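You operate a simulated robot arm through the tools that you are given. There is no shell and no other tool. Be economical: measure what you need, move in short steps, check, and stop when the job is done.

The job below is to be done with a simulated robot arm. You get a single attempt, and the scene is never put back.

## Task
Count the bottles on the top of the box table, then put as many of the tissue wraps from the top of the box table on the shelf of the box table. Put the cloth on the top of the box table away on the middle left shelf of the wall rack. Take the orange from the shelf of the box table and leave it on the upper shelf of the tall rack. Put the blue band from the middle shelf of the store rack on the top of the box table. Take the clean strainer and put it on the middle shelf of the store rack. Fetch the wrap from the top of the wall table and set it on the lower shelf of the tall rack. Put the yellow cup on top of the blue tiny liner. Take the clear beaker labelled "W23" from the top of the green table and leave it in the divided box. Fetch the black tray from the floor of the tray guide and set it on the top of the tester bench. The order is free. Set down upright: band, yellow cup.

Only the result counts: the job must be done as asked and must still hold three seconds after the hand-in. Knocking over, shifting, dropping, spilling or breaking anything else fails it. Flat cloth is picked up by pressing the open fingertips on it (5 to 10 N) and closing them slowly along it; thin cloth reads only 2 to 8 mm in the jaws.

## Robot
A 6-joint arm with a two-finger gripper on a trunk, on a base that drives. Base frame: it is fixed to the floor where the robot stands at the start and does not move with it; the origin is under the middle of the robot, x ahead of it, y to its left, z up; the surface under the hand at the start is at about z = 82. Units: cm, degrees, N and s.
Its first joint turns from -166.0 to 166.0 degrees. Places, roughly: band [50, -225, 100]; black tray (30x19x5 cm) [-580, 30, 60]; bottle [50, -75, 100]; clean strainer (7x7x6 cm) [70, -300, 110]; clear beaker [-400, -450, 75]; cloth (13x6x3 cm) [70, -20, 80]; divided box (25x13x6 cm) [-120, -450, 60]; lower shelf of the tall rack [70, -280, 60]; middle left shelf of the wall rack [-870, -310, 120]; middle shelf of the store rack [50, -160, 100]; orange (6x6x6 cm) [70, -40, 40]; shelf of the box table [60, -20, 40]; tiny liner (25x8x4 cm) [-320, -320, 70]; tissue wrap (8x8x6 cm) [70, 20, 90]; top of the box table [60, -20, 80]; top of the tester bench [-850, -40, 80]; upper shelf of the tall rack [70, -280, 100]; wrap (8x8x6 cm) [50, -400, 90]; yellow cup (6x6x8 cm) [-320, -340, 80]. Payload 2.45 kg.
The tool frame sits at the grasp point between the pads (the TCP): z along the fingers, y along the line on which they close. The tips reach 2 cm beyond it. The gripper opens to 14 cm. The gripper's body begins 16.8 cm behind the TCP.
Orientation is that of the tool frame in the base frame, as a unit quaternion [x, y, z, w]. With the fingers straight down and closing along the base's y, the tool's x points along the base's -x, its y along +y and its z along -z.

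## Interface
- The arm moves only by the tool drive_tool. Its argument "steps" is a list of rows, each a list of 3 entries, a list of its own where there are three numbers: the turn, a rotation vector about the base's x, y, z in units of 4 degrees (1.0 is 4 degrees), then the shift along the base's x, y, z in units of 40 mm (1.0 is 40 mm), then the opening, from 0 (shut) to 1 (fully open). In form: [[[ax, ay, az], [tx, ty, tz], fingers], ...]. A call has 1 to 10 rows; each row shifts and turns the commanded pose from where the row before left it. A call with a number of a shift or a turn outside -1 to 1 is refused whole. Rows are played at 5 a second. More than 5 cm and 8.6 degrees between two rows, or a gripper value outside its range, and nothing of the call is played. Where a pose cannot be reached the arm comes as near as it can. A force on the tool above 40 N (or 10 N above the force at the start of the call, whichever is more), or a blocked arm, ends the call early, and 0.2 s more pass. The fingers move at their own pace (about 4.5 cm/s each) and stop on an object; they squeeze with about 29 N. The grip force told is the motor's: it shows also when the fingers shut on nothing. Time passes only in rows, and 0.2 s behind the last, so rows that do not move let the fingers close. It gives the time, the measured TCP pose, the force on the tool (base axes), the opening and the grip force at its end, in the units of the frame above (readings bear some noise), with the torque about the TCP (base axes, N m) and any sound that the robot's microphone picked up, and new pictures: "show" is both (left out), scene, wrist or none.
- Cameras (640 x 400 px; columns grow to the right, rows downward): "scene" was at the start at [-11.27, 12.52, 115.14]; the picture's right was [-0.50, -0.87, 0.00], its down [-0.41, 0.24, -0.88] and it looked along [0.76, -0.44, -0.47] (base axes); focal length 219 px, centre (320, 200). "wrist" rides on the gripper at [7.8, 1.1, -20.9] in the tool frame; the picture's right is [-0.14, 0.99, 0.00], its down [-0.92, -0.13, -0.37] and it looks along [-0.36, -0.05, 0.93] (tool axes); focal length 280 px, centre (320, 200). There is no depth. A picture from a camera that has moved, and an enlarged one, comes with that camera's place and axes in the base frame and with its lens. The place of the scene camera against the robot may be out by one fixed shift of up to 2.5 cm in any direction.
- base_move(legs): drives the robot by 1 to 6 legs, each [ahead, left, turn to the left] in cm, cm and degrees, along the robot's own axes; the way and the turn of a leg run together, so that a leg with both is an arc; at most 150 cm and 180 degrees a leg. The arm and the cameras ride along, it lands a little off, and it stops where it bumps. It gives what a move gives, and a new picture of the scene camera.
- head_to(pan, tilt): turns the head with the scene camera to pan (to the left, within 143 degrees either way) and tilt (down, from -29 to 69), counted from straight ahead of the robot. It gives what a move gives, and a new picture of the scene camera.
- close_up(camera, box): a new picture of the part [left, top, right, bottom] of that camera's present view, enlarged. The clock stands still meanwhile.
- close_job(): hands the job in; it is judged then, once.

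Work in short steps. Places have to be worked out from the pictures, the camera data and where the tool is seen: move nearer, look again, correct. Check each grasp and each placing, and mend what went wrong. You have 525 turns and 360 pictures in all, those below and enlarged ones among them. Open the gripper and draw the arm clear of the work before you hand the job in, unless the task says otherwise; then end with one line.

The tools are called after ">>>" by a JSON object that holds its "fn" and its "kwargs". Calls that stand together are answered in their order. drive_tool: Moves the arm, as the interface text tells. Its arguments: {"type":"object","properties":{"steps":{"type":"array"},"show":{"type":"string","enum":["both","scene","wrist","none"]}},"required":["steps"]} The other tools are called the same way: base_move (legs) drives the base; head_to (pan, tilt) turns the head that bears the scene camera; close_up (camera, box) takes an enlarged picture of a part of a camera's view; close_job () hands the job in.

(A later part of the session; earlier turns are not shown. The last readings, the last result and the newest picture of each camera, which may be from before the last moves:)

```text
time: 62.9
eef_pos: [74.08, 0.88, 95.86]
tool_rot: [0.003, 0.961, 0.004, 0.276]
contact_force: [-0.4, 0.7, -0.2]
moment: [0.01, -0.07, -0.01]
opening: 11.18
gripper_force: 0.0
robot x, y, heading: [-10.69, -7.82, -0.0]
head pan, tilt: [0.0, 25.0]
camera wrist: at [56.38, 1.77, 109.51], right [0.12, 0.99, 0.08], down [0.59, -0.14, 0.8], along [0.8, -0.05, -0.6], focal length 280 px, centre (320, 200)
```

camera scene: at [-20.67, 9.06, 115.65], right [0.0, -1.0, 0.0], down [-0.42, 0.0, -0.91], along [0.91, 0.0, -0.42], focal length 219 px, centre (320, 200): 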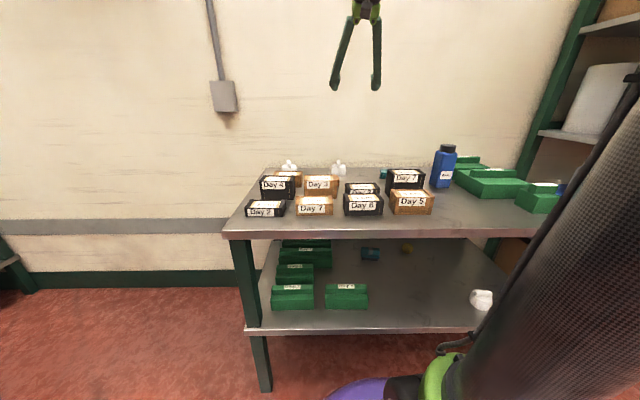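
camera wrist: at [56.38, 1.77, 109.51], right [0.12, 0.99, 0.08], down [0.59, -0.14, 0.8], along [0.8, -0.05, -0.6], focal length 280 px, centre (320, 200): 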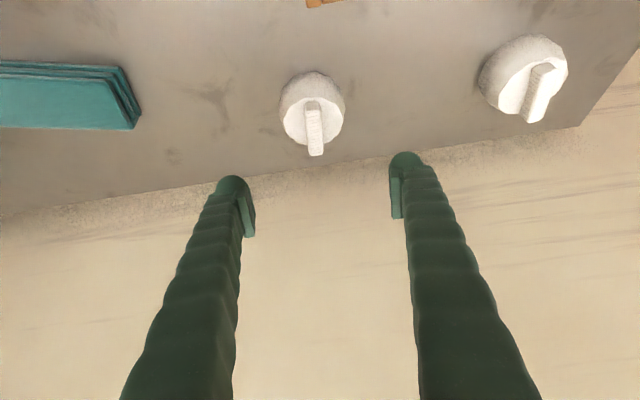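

On target; lower to z≈86 and close.

>>> {"fn": "drive_tool", "kwargs": {"steps": [[[0, 0, 0], [-0.07, 0, -0.8], 0.8], [[0, 0, 0], [0, 0, -0.8], 0.8], [[0, 0, 0], [0, 0, -0.85], 0.8], [[0, 0, 0], [0, 0, 0], 0.4], [[0, 0, 0], [0, 0, 0], 0.1], [[0, 0, 0], [0, 0, 0], 0.1], [[0, 0, 0], [0, 0, 0], 0.1]], "show": "wrist"}}

```text
time: 64.5
eef_pos: [73.92, 0.52, 86.09]
tool_rot: [0.004, 0.962, 0.004, 0.274]
contact_force: [0.0, -0.5, 0.4]
moment: [-0.02, 0.01, 0.01]
opening: 6.77
gripper_force: 28.9
robot x, y, heading: [-11.0, -7.82, -0.3]
head pan, tilt: [0.0, 25.0]
camera wrist: at [56.17, 1.55, 99.65], right [0.12, 0.99, 0.08], down [0.59, -0.14, 0.8], along [0.8, -0.05, -0.6], focal length 280 px, centre (320, 200)
```

wrist: 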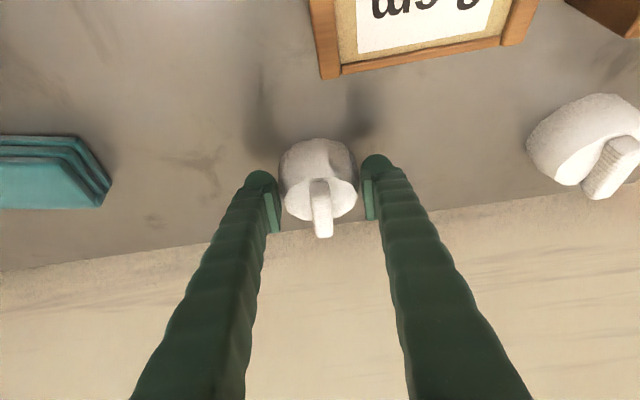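

Gripped. I lift clear of the boxes, back off 62 cm and shift right 24 cm.

>>> {"fn": "drive_tool", "kwargs": {"steps": [[[0, 0, 0], [0, 0, 0.9], 0.1], [[0, 0, 0], [0, 0, 1], 0.1], [[0, 0, 0], [0, 0, 1], 0.1], [[0, 0, 0], [0, 0, 1], 0.1], [[0, 0, 0], [0, 0, 1], 0.1]], "show": "none"}}

>>> {"fn": "base_move", "kwargs": {"legs": [[-62, 0, 0], [0, -24.5, 0.3]]}}

>>> {"fn": "drive_tool", "kwargs": {"steps": [[[0, -1, 0], [0, 0, -1], 0.1], [[0, -1, 0], [0, 0, -1], 0.1], [[0, 0, 0], [0, 0, -1], 0.1], [[0, 0, 0], [0, 0, -1], 0.1], [[0, 0, 0], [0, 0, -1], 0.1], [[0, 0, 0], [0, 0, -1], 0.1], [[0, 0, 0], [0, 0, -1], 0.1], [[0, 0, 0], [0, 0, -1], 0.1], [[0, 0, 0], [0, 0, -1], 0.1], [[0, 0, 0], [0, 0, -1], 0.1]], "show": "none"}}

>>> {"fn": "drive_tool", "kwargs": {"steps": [[[0, 0, 0], [0, 0, -1], 0.1], [[0, 0, 0], [0, 0, -1], 0.1], [[0, 0, 0], [0, 0, -1], 0.1], [[0, 0, 0], [0, 0, -1], 0.1]], "show": "both"}}

```text
time: 65.7
eef_pos: [73.97, 0.17, 105.75]
tool_rot: [0.002, 0.962, 0.005, 0.274]
contact_force: [0.2, 0.3, -0.2]
moment: [0.0, 0.0, 0.0]
opening: 6.73
gripper_force: 29.3
robot x, y, heading: [-10.62, -7.67, -0.4]
head pan, tilt: [0.0, 25.0]
```

```text
time: 70.5
eef_pos: [12.92, -23.07, 105.69]
tool_rot: [-0.008, 0.961, 0.008, 0.275]
contact_force: [0.4, 0.6, -0.6]
moment: [0.0, 0.0, -0.04]
opening: 6.76
gripper_force: 29.3
robot x, y, heading: [-71.73, -32.66, 1.0]
head pan, tilt: [0.0, 25.0]
camera scene: at [-81.97, -16.09, 115.65], right [0.02, -1.0, 0.0], down [-0.42, -0.01, -0.91], along [0.91, 0.01, -0.42], focal length 219 px, centre (320, 200)
```

scene: 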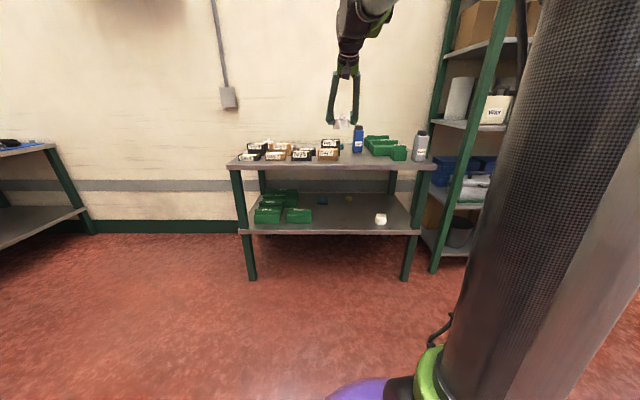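

```text
time: 72.8
eef_pos: [12.73, -22.44, 65.58]
tool_rot: [-0.007, 0.94, 0.006, 0.341]
contact_force: [-0.1, -1.0, -0.1]
moment: [-0.03, -0.04, 0.02]
opening: 6.78
gripper_force: 29.2
robot x, y, heading: [-71.75, -33.07, 0.9]
head pan, tilt: [0.0, 25.0]
```

```text
time: 73.8
eef_pos: [12.72, -22.78, 49.67]
tool_rot: [-0.008, 0.94, 0.006, 0.341]
contact_force: [0.1, -0.1, -0.3]
moment: [-0.02, -0.01, 0.01]
opening: 6.76
gripper_force: 28.6
robot x, y, heading: [-71.92, -33.1, 0.9]
head pan, tilt: [0.0, 25.0]
camera scene: at [-81.96, -16.09, 115.65], right [0.02, -1.0, 0.0], down [-0.42, -0.01, -0.91], along [0.91, 0.01, -0.42], focal length 219 px, centre (320, 200)
camera wrist: at [-6.69, -22.25, 60.68], right [0.09, 0.99, 0.1], down [0.47, -0.12, 0.87], along [0.88, -0.03, -0.48], focal length 280 px, centre (320, 200)
```

scene: 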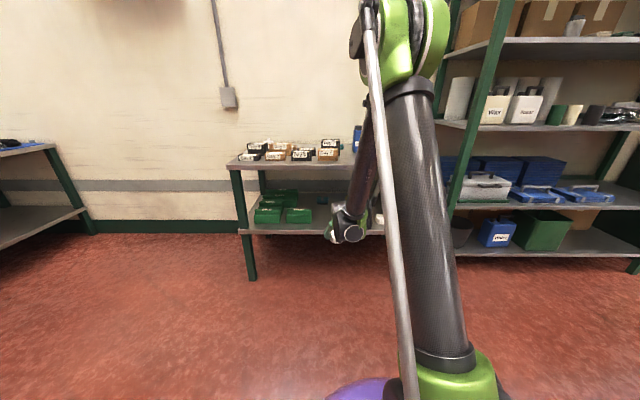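
wrist: 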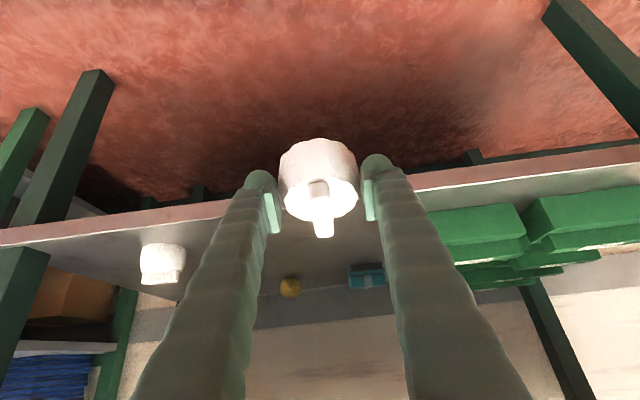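

Drop 5 ends near y=-8, so y=-23 is free. I drive in 24 cm.

>>> {"fn": "base_move", "kwargs": {"legs": [[12, -0.5, -0.8], [12, 0, 0]]}}

>>> {"fn": "drive_tool", "kwargs": {"steps": [[[0, 0, 0], [0, 0, -0.25], 0.1], [[0, 0, 0], [0, 0, -0.25], 0.1], [[0, 0, 0], [0, 0, -0.25], 0.1], [[0, 0, 0], [0, 0, -0.15], 0.1], [[0, 0, 0], [0, 0, -0.1], 0.1]], "show": "wrist"}}

```text
time: 75.8
eef_pos: [36.99, -23.97, 49.63]
tool_rot: [-0.004, 0.94, 0.005, 0.341]
contact_force: [0.1, 0.1, -0.7]
moment: [-0.02, -0.01, -0.01]
opening: 6.75
gripper_force: 29.1
robot x, y, heading: [-47.43, -33.34, 0.4]
head pan, tilt: [0.0, 25.0]
camera scene: at [-57.58, -16.31, 115.65], right [0.01, -1.0, 0.0], down [-0.42, 0.0, -0.91], along [0.91, 0.01, -0.42], focal length 219 px, centre (320, 200)
```

scene: 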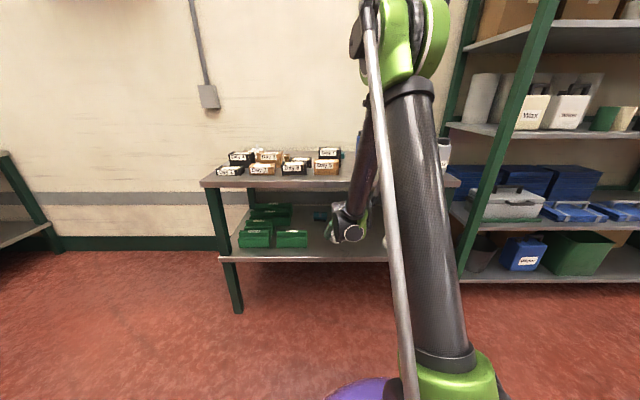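

```text
time: 77.0
eef_pos: [37.11, -23.87, 45.87]
tool_rot: [-0.004, 0.94, 0.004, 0.341]
contact_force: [6.2, 4.9, 22.5]
moment: [0.15, 0.19, -0.08]
opening: 6.81
gripper_force: 29.1
robot x, y, heading: [-47.75, -33.46, 0.3]
head pan, tilt: [0.0, 25.0]
camera wrist: at [17.67, -23.21, 56.74], right [0.09, 0.99, 0.1], down [0.47, -0.13, 0.87], along [0.88, -0.04, -0.48], focal length 280 px, centre (320, 200)
```

wrist: 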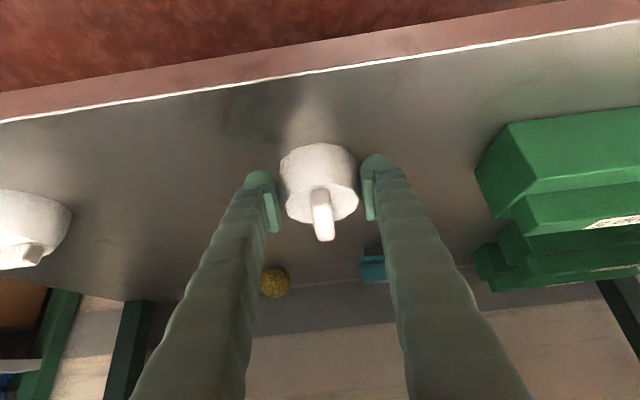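

Contact. Release and draw out; orange is now estimated at (69,-35.5).

>>> {"fn": "drive_tool", "kwargs": {"steps": [[[0, 0, 0], [0, 0, 0.1], 0.3], [[0, 0, 0], [0, 0, 0], 0.65], [[0, 0, 0], [0, 0, 0], 0.65], [[0, 0, 0], [0, 0, 0], 0.65], [[0, 0, 0], [-0.6, 0, 0.6], 0.65], [[0, 0, 0], [-0.6, 0, 0.6], 0.65], [[0, 0, 0], [-0.9, 0, 0.3], 0.65], [[0, 0, 0], [-0.9, 0, 0.0], 0.65]], "show": "wrist"}}

>>> {"fn": "base_move", "kwargs": {"legs": [[-45, 0, 0]]}}

```text
time: 78.8
eef_pos: [25.08, -23.62, 52.12]
tool_rot: [-0.003, 0.94, 0.006, 0.341]
contact_force: [-0.9, 0.5, -0.6]
moment: [-0.01, 0.03, 0.02]
opening: 9.1
gripper_force: 0.2
robot x, y, heading: [-47.32, -33.56, 0.5]
head pan, tilt: [0.0, 25.0]
camera wrist: at [5.61, -22.96, 63.08], right [0.1, 0.99, 0.1], down [0.47, -0.13, 0.87], along [0.88, -0.04, -0.48], focal length 280 px, centre (320, 200)
```

wrist: 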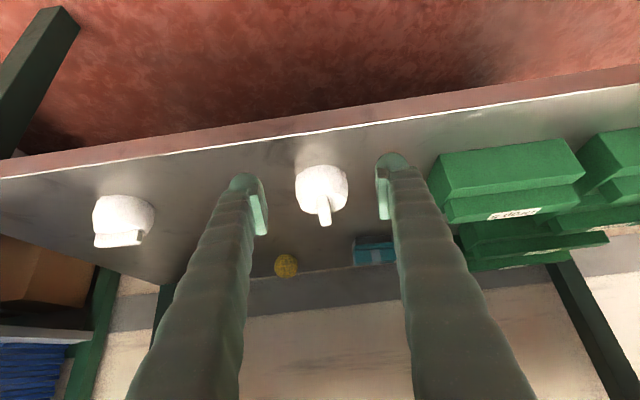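

```text
time: 81.5
eef_pos: [-19.73, -23.82, 52.09]
tool_rot: [-0.005, 0.94, 0.006, 0.34]
contact_force: [0.0, 0.3, 0.4]
moment: [0.01, 0.01, 0.02]
opening: 9.12
gripper_force: 0.0
robot x, y, heading: [-92.3, -33.86, 0.6]
head pan, tilt: [0.0, 25.0]
camera scene: at [-102.44, -16.72, 115.65], right [0.01, -1.0, 0.0], down [-0.42, 0.0, -0.91], along [0.91, 0.01, -0.42], focal length 219 px, centre (320, 200)
```

scene: 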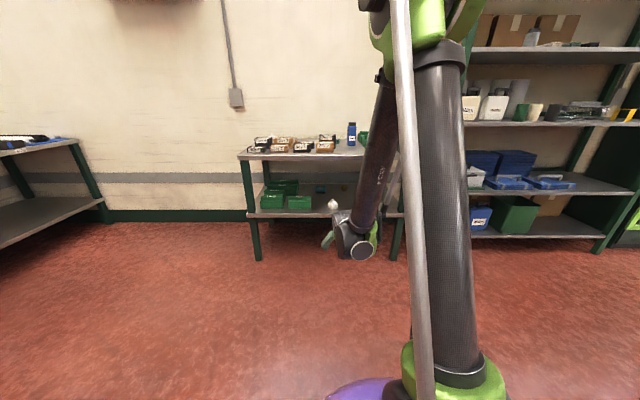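

Both wraps are on the shelf. Now I prepare a long low reach for the orange: back off further, then stretch the arm out with the tool 30° below horizontal.

>>> {"fn": "base_move", "kwargs": {"legs": [[-45, 0, -0.6]]}}

>>> {"fn": "drive_tool", "kwargs": {"steps": [[[0, -1, 0], [1, 0, 0.3], 0.5], [[0, -1, 0], [1, 0, 0.3], 0.5], [[0, -1, 0], [1, 0, 0], 0.5], [[0, -1, 0], [1, 0, 0], 0.5], [[0, -1, 0], [1, 0, 0], 0.5], [[0, 0, 0], [1, 0, 0], 0.5], [[0, 0, 0], [1, 0, 0], 0.5], [[0, 0, 0], [1, 0, 0], 0.5], [[0, 0, 0], [1, 0, 0], 0.5], [[0, 0, 0], [1, 0, 0], 0.5]], "show": "scene"}}

```text
time: 84.2
eef_pos: [-64.23, -24.88, 52.16]
tool_rot: [0.0, 0.94, 0.004, 0.341]
contact_force: [0.3, 0.2, 0.7]
moment: [0.01, -0.02, 0.03]
opening: 9.12
gripper_force: 0.1
robot x, y, heading: [-136.8, -33.96, -0.0]
head pan, tilt: [0.0, 25.0]
camera scene: at [-146.78, -16.83, 115.65], right [0.0, -1.0, 0.0], down [-0.42, 0.0, -0.91], along [0.91, 0.0, -0.42], focal length 219 px, centre (320, 200)
```

scene: 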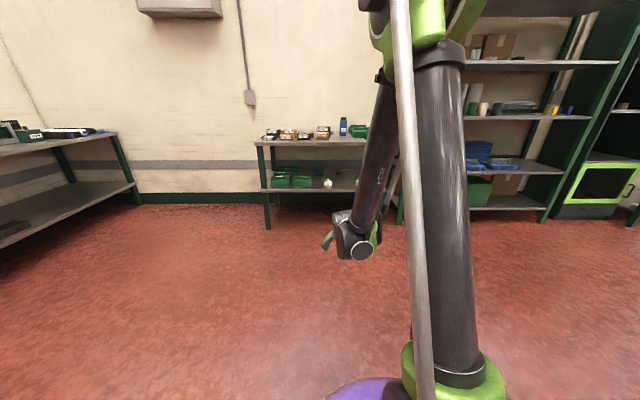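

```text
time: 86.5
eef_pos: [-24.58, -24.94, 54.57]
tool_rot: [-0.001, 0.867, 0.004, 0.498]
contact_force: [-0.2, -0.4, -0.5]
moment: [0.01, -0.02, -0.01]
opening: 7.0
gripper_force: 0.1
robot x, y, heading: [-137.12, -33.83, -0.1]
head pan, tilt: [0.0, 25.0]
camera scene: at [-146.77, -16.83, 115.65], right [0.0, -1.0, 0.0], down [-0.42, 0.0, -0.91], along [0.91, 0.0, -0.42], focal length 219 px, centre (320, 200)
```

scene: 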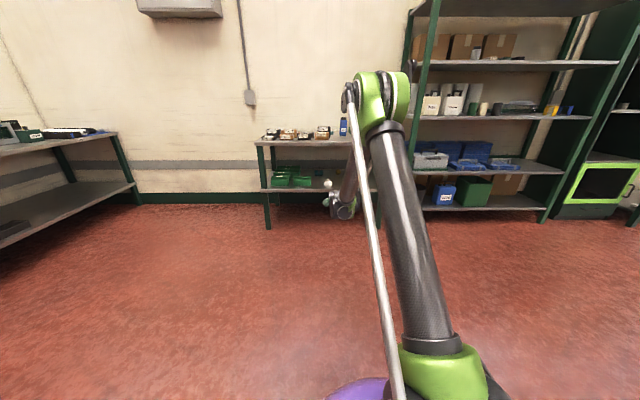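

Still a high elbow; I keep stretching.

>>> {"fn": "drive_tool", "kwargs": {"steps": [[[0, 0, 0], [1, 0, -0.2], 0.5], [[0, 0, 0], [1, 0, -0.2], 0.5], [[0, 0, 0], [1, 0, -0.2], 0.5], [[0, 0, 0], [1, 0, -0.2], 0.5], [[0, 0, 0], [1, 0, -0.2], 0.5], [[0, 0, 0], [1, 0, -0.2], 0.5], [[0, 0, 0], [1, 0, -0.2], 0.5]], "show": "scene"}}

```text
time: 88.0
eef_pos: [3.85, -24.85, 48.85]
tool_rot: [-0.001, 0.866, 0.004, 0.5]
contact_force: [-0.5, 0.0, 0.9]
moment: [0.01, 0.03, -0.02]
opening: 7.06
gripper_force: 0.1
robot x, y, heading: [-136.67, -33.96, -0.0]
head pan, tilt: [0.0, 25.0]
camera scene: at [-146.77, -16.84, 115.65], right [0.0, -1.0, 0.0], down [-0.42, 0.0, -0.91], along [0.91, 0.0, -0.42], focal length 219 px, centre (320, 200)
```

scene: 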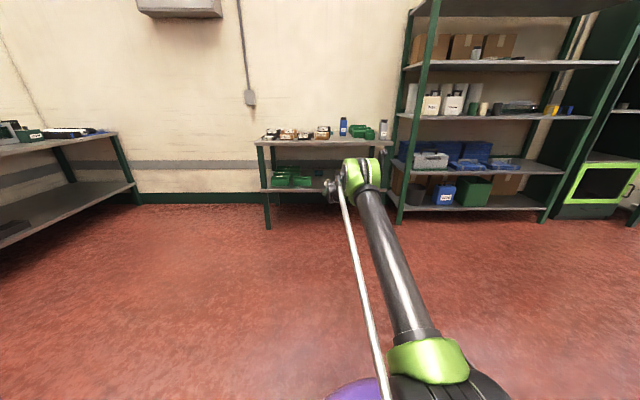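

I zoom on the arm to judge its shape before going in.

>>> {"fn": "close_up", "kwargs": {"camera": "scene", "box": [300, 150, 400, 212]}}

>>> {"fn": "drive_tool", "kwargs": {"steps": [[[0, 0, 0], [0, 0, 0], 0.5]], "show": "wrist"}}

```text
6.40 times, centred on (350, 181) of scene
camera zoom: at [-146.77, -16.84, 115.65], right [0.0, -1.0, 0.0], down [-0.42, 0.0, -0.91], along [0.91, 0.0, -0.42], focal length 1400 px, centre (128, 322)
```

zoom: 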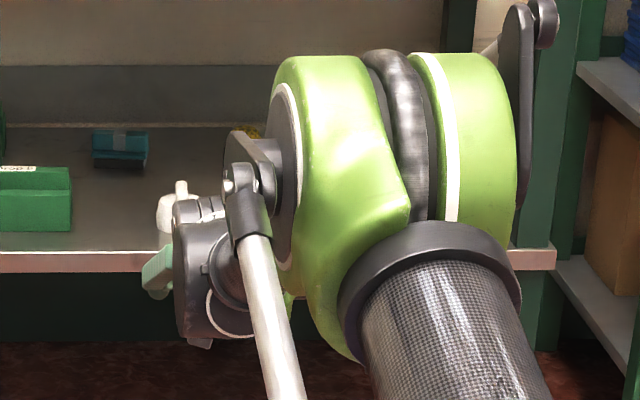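

```text
time: 88.5
eef_pos: [3.79, -24.83, 48.82]
tool_rot: [0.0, 0.867, 0.004, 0.498]
contact_force: [0.0, 0.3, 0.0]
moment: [0.0, -0.01, -0.03]
opening: 6.99
gripper_force: 0.1
robot x, y, heading: [-137.36, -33.78, 0.0]
head pan, tilt: [0.0, 25.0]
camera wrist: at [-18.2, -23.97, 52.54], right [0.06, 0.99, 0.12], down [0.14, -0.13, 0.98], along [0.99, -0.04, -0.15], focal length 280 px, centre (320, 200)
```

wrist: 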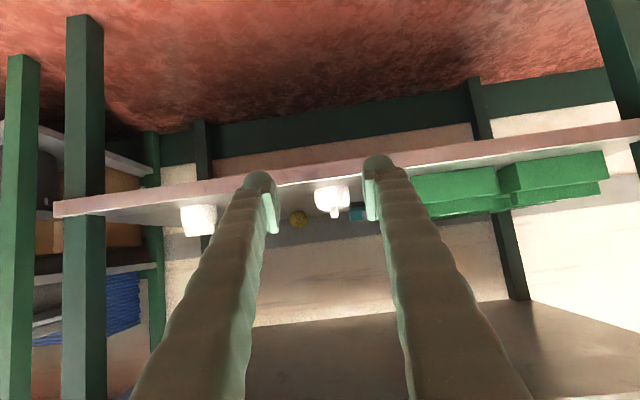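

The wrist rides at about z=67, 36 cm behind the TCP, so it fits under the top. I shift right to line up with the gap between the wraps and go ahead partway.

>>> {"fn": "base_move", "kwargs": {"legs": [[0, -12.5, 0], [28, 0, 0]]}}

>>> {"fn": "drive_tool", "kwargs": {"steps": [[[0, 0, 0], [0, 0, -0.3], 0.5]], "show": "wrist"}}

```text
time: 91.2
eef_pos: [31.26, -37.29, 48.83]
tool_rot: [0.0, 0.867, 0.004, 0.498]
contact_force: [0.1, -0.1, 0.3]
moment: [0.0, -0.03, 0.0]
opening: 7.01
gripper_force: 0.1
robot x, y, heading: [-109.26, -46.54, 0.0]
head pan, tilt: [0.0, 25.0]
camera scene: at [-119.22, -29.39, 115.65], right [0.0, -1.0, 0.0], down [-0.42, 0.0, -0.91], along [0.91, 0.0, -0.42], focal length 219 px, centre (320, 200)
```

scene: 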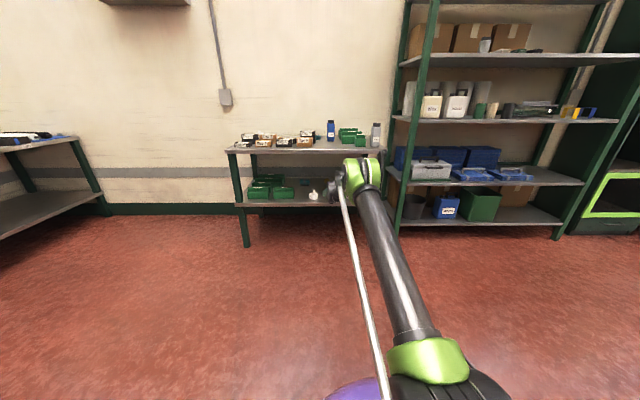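

```text
time: 91.6
eef_pos: [31.44, -37.43, 47.73]
tool_rot: [-0.002, 0.867, 0.004, 0.499]
contact_force: [-0.2, 0.4, 0.5]
moment: [0.0, -0.01, -0.02]
opening: 6.97
gripper_force: 0.0
robot x, y, heading: [-108.98, -46.89, 0.2]
head pan, tilt: [0.0, 25.0]
camera wrist: at [9.39, -36.41, 51.38], right [0.06, 0.99, 0.12], down [0.14, -0.13, 0.98], along [0.99, -0.04, -0.15], focal length 280 px, centre (320, 200)
```

wrist: 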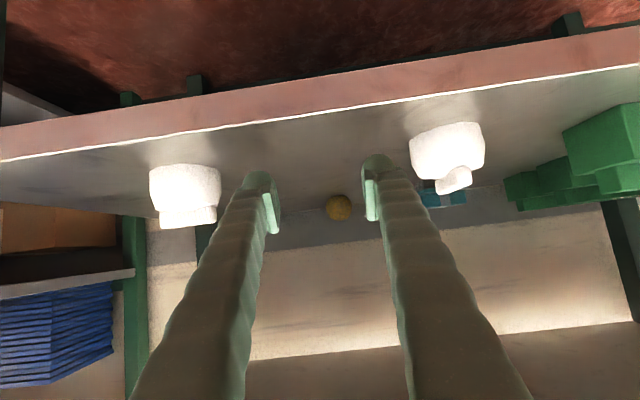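

Orange confirmed at (69,-35). I drive ahead 28 cm more between the wraps.

>>> {"fn": "base_move", "kwargs": {"legs": [[14, 0, 0], [14, 0, 0]]}}

>>> {"fn": "drive_tool", "kwargs": {"steps": [[[0, 0, 0], [0, 0, 0], 0.6]], "show": "wrist"}}

```text
time: 93.9
eef_pos: [59.71, -36.82, 47.66]
tool_rot: [-0.002, 0.867, 0.004, 0.499]
contact_force: [0.2, 0.2, -0.1]
moment: [-0.02, 0.01, 0.01]
opening: 6.99
gripper_force: 0.1
robot x, y, heading: [-81.11, -46.85, 0.3]
head pan, tilt: [0.0, 25.0]
camera scene: at [-91.04, -29.34, 115.65], right [0.0, -1.0, 0.0], down [-0.42, 0.0, -0.91], along [0.91, 0.0, -0.42], focal length 219 px, centre (320, 200)
```

scene: 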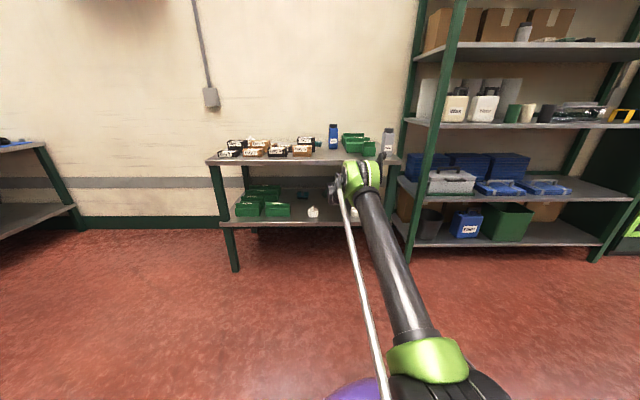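

```text
time: 94.3
eef_pos: [59.49, -36.98, 47.68]
tool_rot: [-0.001, 0.867, 0.003, 0.499]
contact_force: [-0.5, 0.2, -0.9]
moment: [-0.02, -0.03, 0.02]
opening: 8.41
gripper_force: 0.1
robot x, y, heading: [-80.88, -46.21, -0.0]
head pan, tilt: [0.0, 25.0]
camera wrist: at [37.58, -36.08, 51.38], right [0.06, 0.99, 0.12], down [0.14, -0.13, 0.98], along [0.99, -0.04, -0.15], focal length 280 px, centre (320, 200)
```

wrist: 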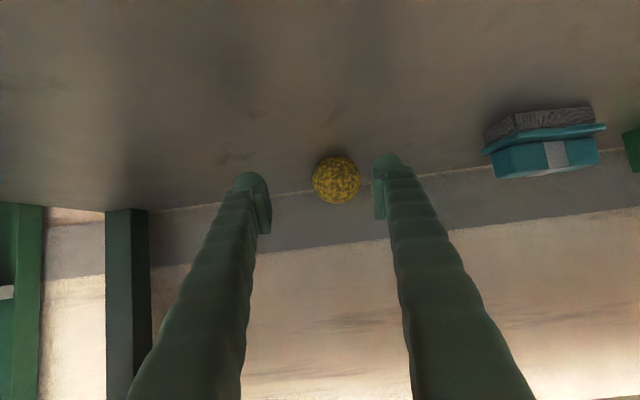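

Orange at (70,-35). I shift the arm 2 cm left and 2.3 cm down, then drive the base 10.5 cm ahead.

>>> {"fn": "drive_tool", "kwargs": {"steps": [[[0, 0, 0], [0, 0.25, -0.3], 0.62], [[0, 0, 0], [0, 0.25, -0.27], 0.62]], "show": "none"}}

>>> {"fn": "base_move", "kwargs": {"legs": [[10, 0, 0]]}}

>>> {"fn": "drive_tool", "kwargs": {"steps": [[[0, 0, 0], [0, 0, 0], 0.62]], "show": "wrist"}}

```text
time: 94.9
eef_pos: [59.7, -34.73, 45.24]
tool_rot: [-0.002, 0.866, 0.004, 0.499]
contact_force: [-0.3, -0.2, 0.2]
moment: [0.03, -0.01, 0.03]
opening: 8.69
gripper_force: 0.2
robot x, y, heading: [-81.29, -46.38, 0.2]
head pan, tilt: [0.0, 25.0]
```

```text
time: 96.0
eef_pos: [69.84, -34.78, 45.31]
tool_rot: [-0.001, 0.867, 0.004, 0.498]
contact_force: [-0.4, -0.7, -1.2]
moment: [0.05, 0.0, 0.02]
opening: 8.7
gripper_force: 0.1
robot x, y, heading: [-71.11, -46.37, -0.2]
head pan, tilt: [0.0, 25.0]
camera scene: at [-80.96, -29.32, 115.65], right [0.0, -1.0, 0.0], down [-0.42, 0.0, -0.91], along [0.91, 0.0, -0.42], focal length 219 px, centre (320, 200)
```

scene: 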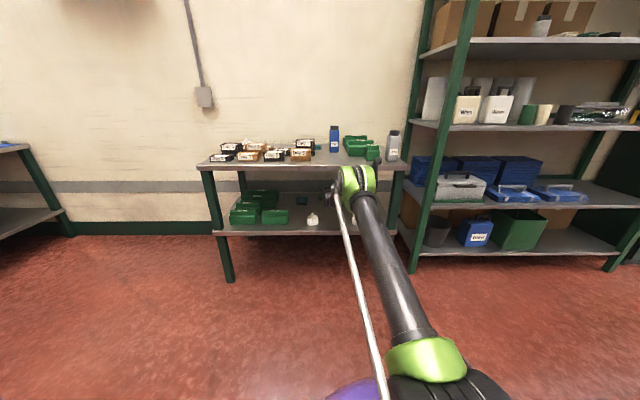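

```text
time: 96.5
eef_pos: [69.72, -34.7, 45.39]
tool_rot: [-0.002, 0.866, 0.004, 0.499]
contact_force: [-0.1, 0.6, -0.6]
moment: [0.02, -0.02, -0.02]
opening: 8.69
gripper_force: 0.1
robot x, y, heading: [-70.74, -46.16, 0.3]
head pan, tilt: [0.0, 25.0]
camera wrist: at [47.74, -33.88, 49.04], right [0.06, 0.99, 0.12], down [0.14, -0.13, 0.98], along [0.99, -0.04, -0.15], focal length 280 px, centre (320, 200)
```

wrist: 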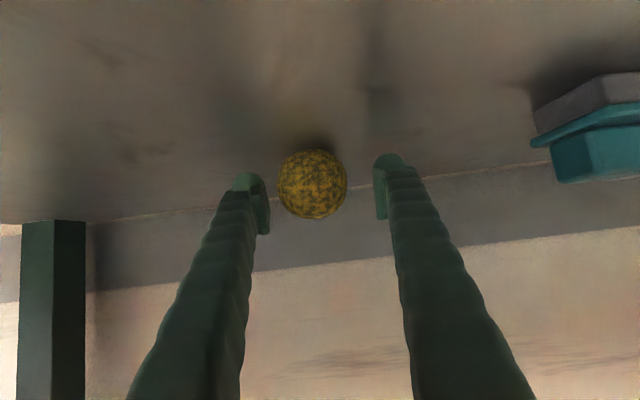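

Nearly aligned; tiny correction, then close.

>>> {"fn": "drive_tool", "kwargs": {"steps": [[[0, 0, 0], [0.2, -0.15, -0.05], 0.62], [[0, 0, 0], [0, 0, 0], 0.3], [[0, 0, 0], [0, 0, 0], 0.1], [[0, 0, 0], [0, 0, 0], 0.1], [[0, 0, 0], [0, 0, 0], 0.1]], "show": "wrist"}}

```text
time: 97.7
eef_pos: [70.63, -35.38, 45.06]
tool_rot: [-0.002, 0.867, 0.004, 0.499]
contact_force: [2.3, 0.0, 2.3]
moment: [0.04, 0.01, 0.0]
opening: 5.37
gripper_force: 28.9
robot x, y, heading: [-71.05, -46.79, 0.2]
head pan, tilt: [0.0, 25.0]
camera wrist: at [48.58, -34.44, 48.86], right [0.06, 0.99, 0.12], down [0.14, -0.13, 0.98], along [0.99, -0.04, -0.15], focal length 280 px, centre (320, 200)
```

wrist: 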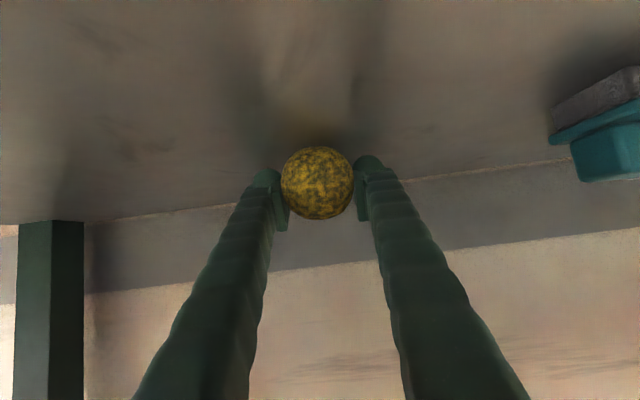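

Gripped (5.4 cm). I lift 3 cm, centre in the gap and back straight out.

>>> {"fn": "drive_tool", "kwargs": {"steps": [[[0, 0, 0], [0, -0.2, 0.4], 0.1], [[0, 0, 0], [0, -0.2, 0.35], 0.1]], "show": "none"}}

>>> {"fn": "base_move", "kwargs": {"legs": [[-40, 0, 0], [-42, 0, 0]]}}

>>> {"fn": "close_up", "kwargs": {"camera": "scene", "box": [200, 110, 440, 260]}}

```text
time: 98.2
eef_pos: [70.53, -36.77, 48.04]
tool_rot: [-0.003, 0.867, 0.005, 0.499]
contact_force: [0.3, -1.4, -0.9]
moment: [0.02, -0.03, -0.01]
opening: 5.38
gripper_force: 29.1
robot x, y, heading: [-70.97, -46.42, 0.2]
head pan, tilt: [0.0, 25.0]
```

```text
time: 103.0
eef_pos: [-13.66, -39.01, 48.25]
tool_rot: [0.006, 0.867, 0.0, 0.498]
contact_force: [0.3, -0.7, -0.5]
moment: [-0.01, -0.03, -0.01]
opening: 5.35
gripper_force: 29.1
robot x, y, heading: [-155.64, -45.79, -0.9]
head pan, tilt: [0.0, 25.0]
camera scene: at [-165.01, -28.55, 115.65], right [-0.02, -1.0, 0.0], down [-0.42, 0.01, -0.91], along [0.91, -0.01, -0.42], focal length 219 px, centre (320, 200)
```

scene: 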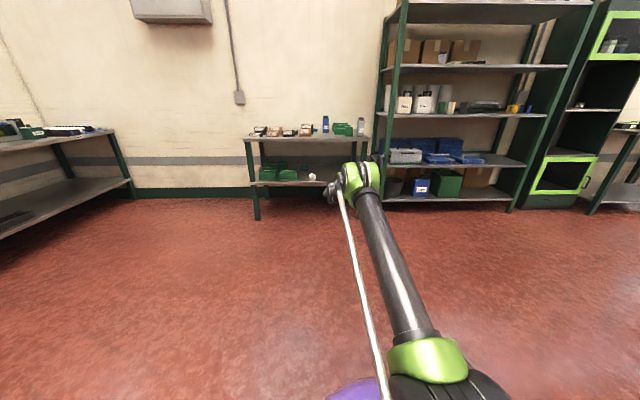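

```text
2.67 times, centred on (320, 185) of scene
camera zoom: at [-165.01, -28.55, 115.65], right [-0.02, -1.0, 0.0], down [-0.42, 0.01, -0.91], along [0.91, -0.01, -0.42], focal length 584 px, centre (320, 240)
```

zoom: 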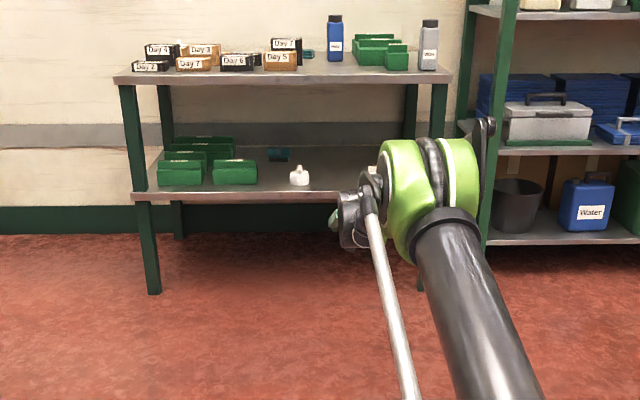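

All good. I retract and raise the arm to carrying height, keeping the tool tilt for the shelf.

>>> {"fn": "drive_tool", "kwargs": {"steps": [[[0, 0, 0], [-0.8, 0, 0.9], 0.1], [[0, 0, 0], [-0.8, 0, 0.9], 0.1], [[0, 0, 0], [-0.8, 0, 0.9], 0.1], [[0, 0, 0], [-0.8, 0, 0.9], 0.1], [[0, 0, 0], [-0.8, 0, 0.9], 0.1], [[0, 0, 0], [-0.8, 0, 0.9], 0.1], [[0, 0, 0], [-0.8, 0, 0.9], 0.1], [[0, 0, 0], [-0.8, 0, 0.9], 0.1], [[0, 0, 0], [-0.8, 0, 0.9], 0.1]], "show": "none"}}

>>> {"fn": "drive_tool", "kwargs": {"steps": [[[0, 0, 0], [-0.8, 0, 0.9], 0.1], [[0, 0, 0], [-0.8, 0, 0.9], 0.1], [[0, 0, 0], [-0.8, 0, 0.9], 0.1], [[0, 0, 0], [-0.8, 0, 0.9], 0.1], [[0, 0, 0], [-0.8, 0, 0.9], 0.1], [[0, 0, 0], [-0.8, 0, 0.9], 0.1], [[0, 0, 0], [-0.8, 0, 0.9], 0.1], [[0, 0, 0], [-0.8, 0, 0.9], 0.1], [[0, 0, 0], [-0.8, 0, 0.9], 0.1]], "show": "none"}}

>>> {"fn": "base_move", "kwargs": {"legs": [[40, -110, 0], [20, -110, 0.9]]}}

```text
time: 105.0
eef_pos: [-42.43, -38.88, 80.78]
tool_rot: [0.007, 0.867, -0.001, 0.499]
contact_force: [0.5, 0.0, -1.0]
moment: [0.02, 0.0, -0.03]
opening: 5.37
gripper_force: 28.4
robot x, y, heading: [-155.42, -45.51, -0.6]
head pan, tilt: [0.0, 25.0]
```

```text
time: 107.0
eef_pos: [-71.28, -39.19, 113.09]
tool_rot: [0.005, 0.867, 0.0, 0.499]
contact_force: [0.6, 0.6, -0.5]
moment: [-0.02, 0.04, -0.03]
opening: 5.35
gripper_force: 29.1
robot x, y, heading: [-155.36, -46.05, -0.9]
head pan, tilt: [0.0, 25.0]
```

```text
time: 117.3
eef_pos: [-20.52, -248.65, 112.85]
tool_rot: [0.013, 0.867, -0.005, 0.499]
contact_force: [-0.3, 0.4, -0.8]
moment: [-0.02, 0.02, 0.01]
opening: 5.35
gripper_force: 29.5
robot x, y, heading: [-104.68, -253.46, -2.0]
head pan, tilt: [0.0, 25.0]
stopped in leg 2: the robot was blocked; the commanded pose is now the measured one
camera scene: at [-114.17, -236.36, 115.65], right [-0.03, -1.0, 0.0], down [-0.42, 0.01, -0.91], along [0.91, -0.03, -0.42], focal length 219 px, centre (320, 200)
```

scene: 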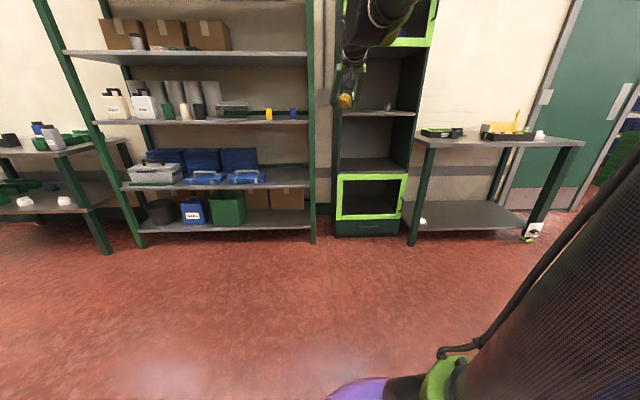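

The base was blocked on its right side; I look there.

>>> {"fn": "head_to", "kwargs": {"pan": -110, "tilt": 35}}

```text
time: 119.2
eef_pos: [-20.66, -248.6, 112.89]
tool_rot: [0.014, 0.867, -0.005, 0.499]
contact_force: [1.0, 0.0, -0.1]
moment: [-0.02, -0.01, 0.02]
opening: 5.38
gripper_force: 28.7
robot x, y, heading: [-104.83, -253.96, -1.8]
head pan, tilt: [-110.0, 35.0]
camera scene: at [-126.66, -244.22, 114.08], right [-0.93, 0.37, 0.0], down [0.21, 0.53, -0.82], along [-0.31, -0.76, -0.57], focal length 219 px, centre (320, 200)
```

scene: 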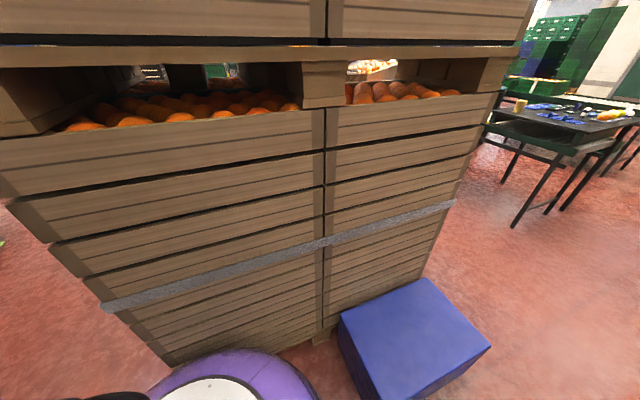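

The base only touched the heavy pallet stack. I move left a little, ahead past its corner, then right.

>>> {"fn": "base_move", "kwargs": {"legs": [[0, 5, 1.8], [60, 0, 0], [0, -27, 0]]}}

>>> {"fn": "head_to", "kwargs": {"pan": 0, "tilt": 15}}

```text
time: 122.9
eef_pos: [37.01, -240.11, 112.71]
tool_rot: [-0.003, 0.868, 0.005, 0.496]
contact_force: [-14.7, -1.5, 5.2]
moment: [0.19, -0.2, 0.51]
opening: 5.34
gripper_force: 28.6
robot x, y, heading: [-46.39, -248.72, 0.4]
head pan, tilt: [-110.0, 35.0]
stopped in leg 2: the force on the tool passed its limit at 77 N (the readings are from after the stop); the commanded pose is now the measured one
camera scene: at [-68.87, -239.95, 114.06], right [-0.94, 0.34, 0.0], down [0.19, 0.54, -0.82], along [-0.27, -0.77, -0.57], focal length 219 px, centre (320, 200)
```

scene: 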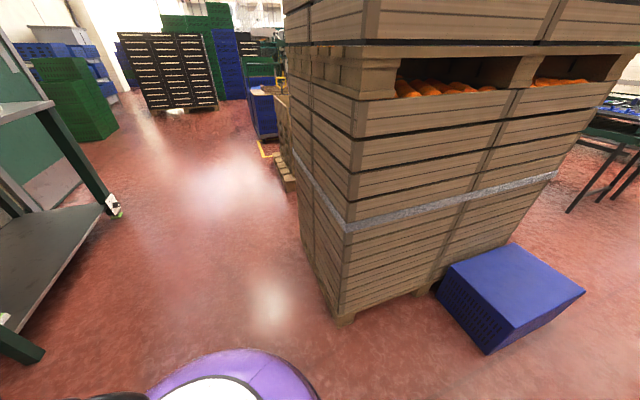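

```text
time: 124.8
eef_pos: [36.96, -240.09, 112.74]
tool_rot: [-0.004, 0.868, 0.005, 0.497]
contact_force: [-27.4, -1.9, -3.1]
moment: [-0.13, -0.1, 0.98]
opening: 5.36
gripper_force: 29.3
robot x, y, heading: [-46.28, -248.64, 0.3]
head pan, tilt: [0.0, 15.0]
camera scene: at [-56.58, -231.59, 117.26], right [0.01, -1.0, 0.0], down [-0.26, 0.0, -0.97], along [0.97, 0.01, -0.26], focal length 219 px, centre (320, 200)
```

scene: 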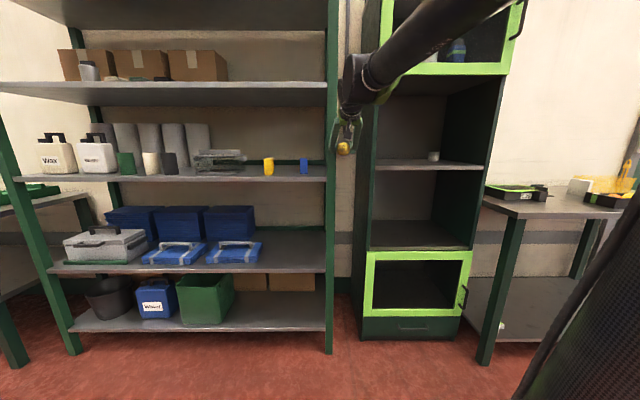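

The hand touched a rack post; I back off at once.

>>> {"fn": "base_move", "kwargs": {"legs": [[-18, 0, 0], [0, -24, 0]]}}

>>> {"fn": "close_up", "kwargs": {"camera": "scene", "box": [250, 60, 500, 330]}}

```text
time: 127.7
eef_pos: [19.24, -262.74, 112.72]
tool_rot: [-0.011, 0.868, 0.009, 0.496]
contact_force: [-0.1, 0.1, -0.8]
moment: [-0.01, 0.04, -0.01]
opening: 5.33
gripper_force: 29.0
robot x, y, heading: [-64.09, -272.8, 1.4]
head pan, tilt: [0.0, 15.0]
camera scene: at [-74.53, -255.75, 117.27], right [0.02, -1.0, 0.0], down [-0.26, -0.01, -0.97], along [0.97, 0.02, -0.26], focal length 219 px, centre (320, 200)
```

scene: 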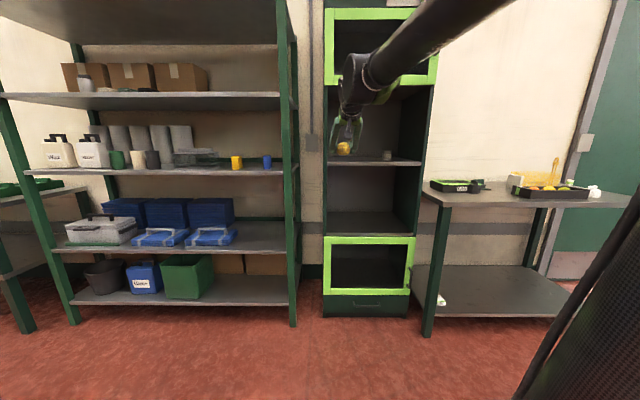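

```text
1.48 times, centred on (375, 195) of scene
camera zoom: at [-74.53, -255.75, 117.27], right [0.02, -1.0, 0.0], down [-0.26, -0.01, -0.97], along [0.97, 0.02, -0.26], focal length 324 px, centre (238, 207)
```

zoom: 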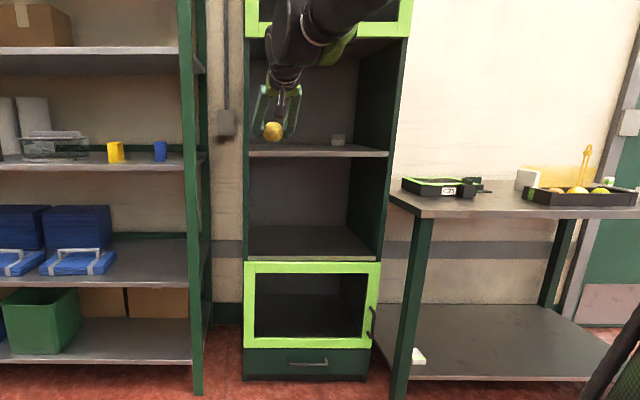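

Now in front of the tall rack. Upper shelf height needs measuring; I look with the wrist camera.

>>> {"fn": "drive_tool", "kwargs": {"steps": [[[0, 0, 0], [0, 0, 0.5], 0.1]], "show": "wrist"}}

```text
time: 128.1
eef_pos: [19.22, -262.77, 114.88]
tool_rot: [-0.011, 0.868, 0.009, 0.496]
contact_force: [-0.5, 0.2, -1.3]
moment: [-0.03, 0.01, -0.02]
opening: 5.37
gripper_force: 29.0
robot x, y, heading: [-63.97, -272.48, 1.5]
head pan, tilt: [0.0, 15.0]
camera wrist: at [-2.85, -262.29, 118.61], right [0.04, 0.99, 0.12], down [0.15, -0.13, 0.98], along [0.99, -0.02, -0.16], focal length 280 px, centre (320, 200)
```

wrist: 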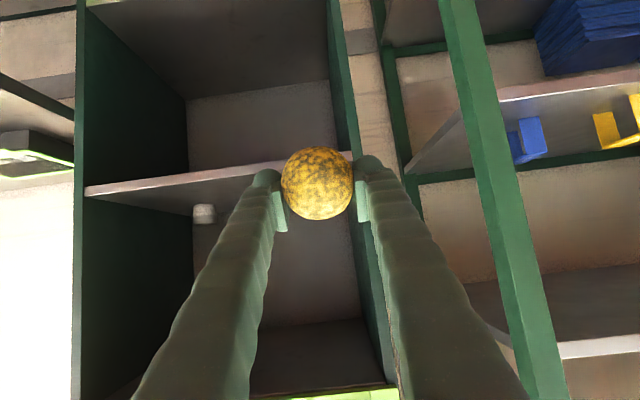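

Upper shelf is near z=106, front x≈38, inside y -259…-304; the strainer stands near (56,-289). I place the orange at y≈-271, entering at z=115.

>>> {"fn": "base_move", "kwargs": {"legs": [[0, -6.5, -1.4], [18, 0, 0], [18, 0, 0]]}}

>>> {"fn": "drive_tool", "kwargs": {"steps": [[[0, 0, 0], [0, 0, -0.4], 0.1], [[0, 0, 0], [0, 0, -0.4], 0.1]], "show": "wrist"}}

```text
time: 129.2
eef_pos: [20.27, -270.92, 114.82]
tool_rot: [0.01, 0.868, -0.003, 0.496]
contact_force: [0.0, 0.7, -0.5]
moment: [0.0, 0.0, -0.01]
opening: 5.35
gripper_force: 28.7
robot x, y, heading: [-63.77, -276.47, -1.1]
head pan, tilt: [0.0, 15.0]
stopped in leg 1: the robot was blocked; the commanded pose is now the measured one
camera scene: at [-72.94, -259.5, 117.27], right [-0.03, -1.0, 0.0], down [-0.26, 0.01, -0.97], along [0.97, -0.02, -0.26], focal length 219 px, centre (320, 200)
```

scene: 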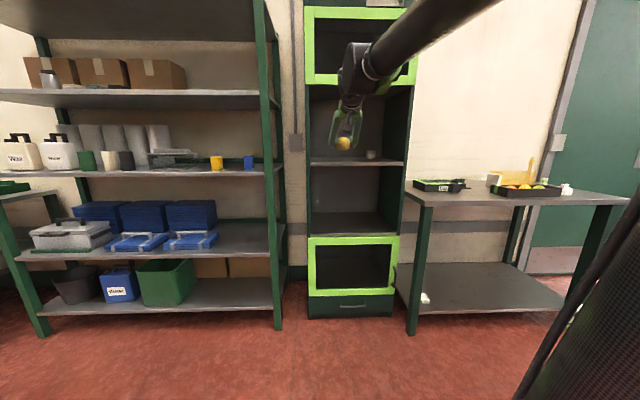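

```text
time: 129.8
eef_pos: [20.52, -270.98, 111.48]
tool_rot: [0.011, 0.868, -0.004, 0.496]
contact_force: [-0.3, -0.4, -1.6]
moment: [0.0, 0.03, -0.01]
opening: 5.34
gripper_force: 29.3
robot x, y, heading: [-63.71, -276.85, -1.6]
head pan, tilt: [0.0, 15.0]
camera wrist: at [-1.53, -269.48, 115.32], right [0.09, 0.99, 0.12], down [0.15, -0.14, 0.98], along [0.98, -0.07, -0.16], focal length 280 px, centre (320, 200)
```

wrist: 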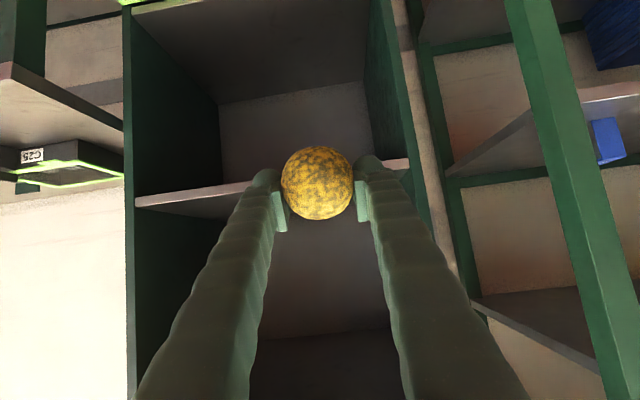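

The pallet corner touched again, but y is already right. I raise back, and drive ahead while correcting heading.

>>> {"fn": "drive_tool", "kwargs": {"steps": [[[0, 0, 0], [0, 0, 0.8], 0.1]], "show": "none"}}

>>> {"fn": "base_move", "kwargs": {"legs": [[4, 2, 0], [10, -3, 1.6], [10, 0, 0]]}}

>>> {"fn": "drive_tool", "kwargs": {"steps": [[[0, 0, 0], [0, 0, 0], 0.1]], "show": "wrist"}}

```text
time: 130.2
eef_pos: [20.4, -270.78, 114.78]
tool_rot: [0.01, 0.868, -0.004, 0.496]
contact_force: [-0.4, -0.5, -0.8]
moment: [0.0, 0.03, -0.01]
opening: 5.37
gripper_force: 28.7
robot x, y, heading: [-63.55, -276.6, -1.4]
head pan, tilt: [0.0, 15.0]
```

```text
time: 132.6
eef_pos: [44.17, -269.82, 114.86]
tool_rot: [0.0, 0.868, 0.002, 0.496]
contact_force: [-0.8, 0.9, -1.2]
moment: [0.03, -0.02, 0.0]
opening: 5.34
gripper_force: 29.2
robot x, y, heading: [-39.94, -278.24, 0.1]
head pan, tilt: [0.0, 15.0]
camera scene: at [-49.4, -260.96, 117.27], right [0.0, -1.0, 0.0], down [-0.26, 0.0, -0.97], along [0.97, 0.0, -0.26], focal length 219 px, centre (320, 200)
```

scene: 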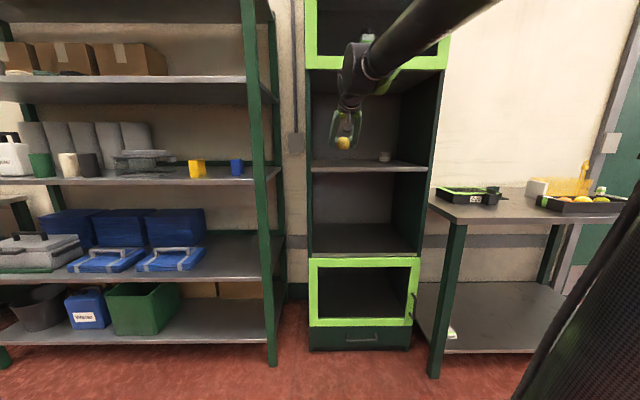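

```text
time: 133.0
eef_pos: [44.39, -269.99, 114.87]
tool_rot: [-0.002, 0.868, 0.003, 0.496]
contact_force: [-0.4, 0.7, -0.7]
moment: [-0.01, -0.01, -0.01]
opening: 5.37
gripper_force: 29.1
robot x, y, heading: [-39.68, -277.99, -0.0]
head pan, tilt: [0.0, 15.0]
camera wrist: at [22.27, -269.0, 118.65], right [0.07, 0.99, 0.12], down [0.15, -0.13, 0.98], along [0.99, -0.05, -0.16], focal length 280 px, centre (320, 200)
```

wrist: 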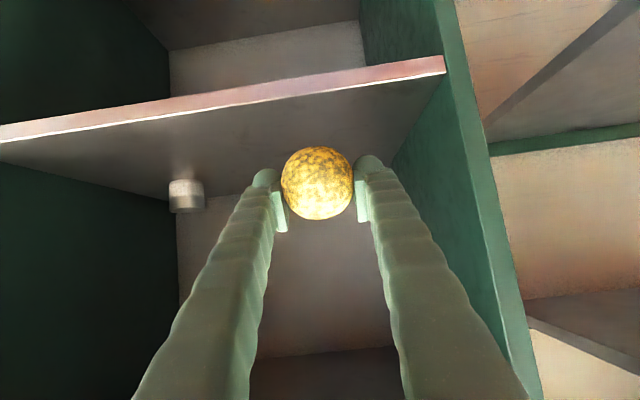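

The shelf front is rather near x≈48, z≈103. I drive 17 cm further in and lower gently.

>>> {"fn": "base_move", "kwargs": {"legs": [[17, 0, 0]]}}

>>> {"fn": "drive_tool", "kwargs": {"steps": [[[0, 0, 0], [0, 0, -0.4], 0.1], [[0, 0, 0], [0, 0, -0.4], 0.1], [[0, 0, 0], [0, 0, -0.4], 0.1], [[0, 0, 0], [0, 0, -0.25], 0.1]], "show": "wrist"}}

```text
time: 134.4
eef_pos: [60.8, -269.78, 114.67]
tool_rot: [-0.001, 0.868, 0.003, 0.496]
contact_force: [-0.6, 0.5, -1.3]
moment: [0.01, 0.0, -0.01]
opening: 5.36
gripper_force: 28.9
robot x, y, heading: [-23.31, -278.13, 0.0]
head pan, tilt: [0.0, 15.0]
camera scene: at [-32.81, -260.96, 117.27], right [0.0, -1.0, 0.0], down [-0.26, 0.0, -0.97], along [0.97, 0.0, -0.26], focal length 219 px, centre (320, 200)
```

scene: 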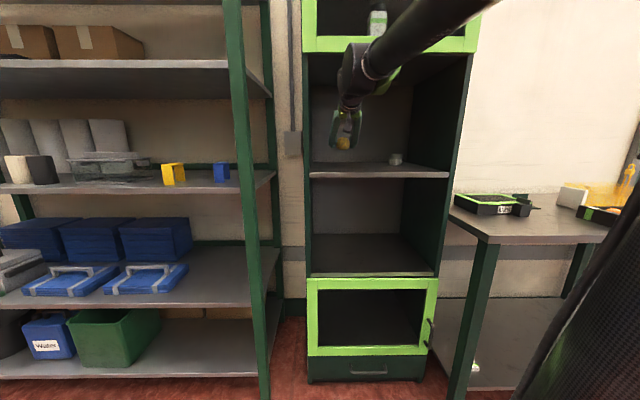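

```text
time: 135.4
eef_pos: [61.1, -269.77, 109.03]
tool_rot: [-0.002, 0.868, 0.004, 0.496]
contact_force: [0.6, 0.5, 0.2]
moment: [-0.01, -0.01, 0.01]
opening: 5.37
gripper_force: 29.0
robot x, y, heading: [-23.22, -278.03, 0.1]
head pan, tilt: [0.0, 15.0]
camera wrist: at [39.03, -268.97, 112.94], right [0.06, 0.99, 0.12], down [0.15, -0.13, 0.98], along [0.99, -0.04, -0.16], focal length 280 px, centre (320, 200)
```

wrist: 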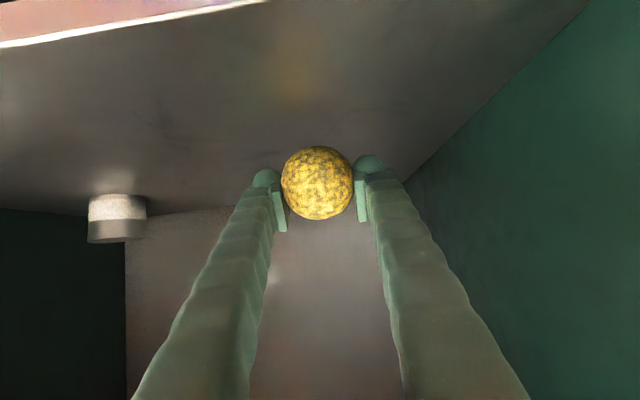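

Still above; continue lowering slowly until contact.

>>> {"fn": "drive_tool", "kwargs": {"steps": [[[0, 0, 0], [0, 0, -0.2], 0.1], [[0, 0, 0], [0, 0, -0.15], 0.1], [[0, 0, 0], [0, 0, -0.1], 0.1], [[0, 0, 0], [0, 0, -0.1], 0.1]], "show": "none"}}

```text
time: 136.4
eef_pos: [60.82, -269.94, 107.1]
tool_rot: [-0.001, 0.867, 0.003, 0.499]
contact_force: [-0.3, -3.8, 28.6]
moment: [-0.05, 0.24, 0.04]
opening: 5.38
gripper_force: 28.9
robot x, y, heading: [-23.22, -277.74, 0.2]
head pan, tilt: [0.0, 15.0]
```

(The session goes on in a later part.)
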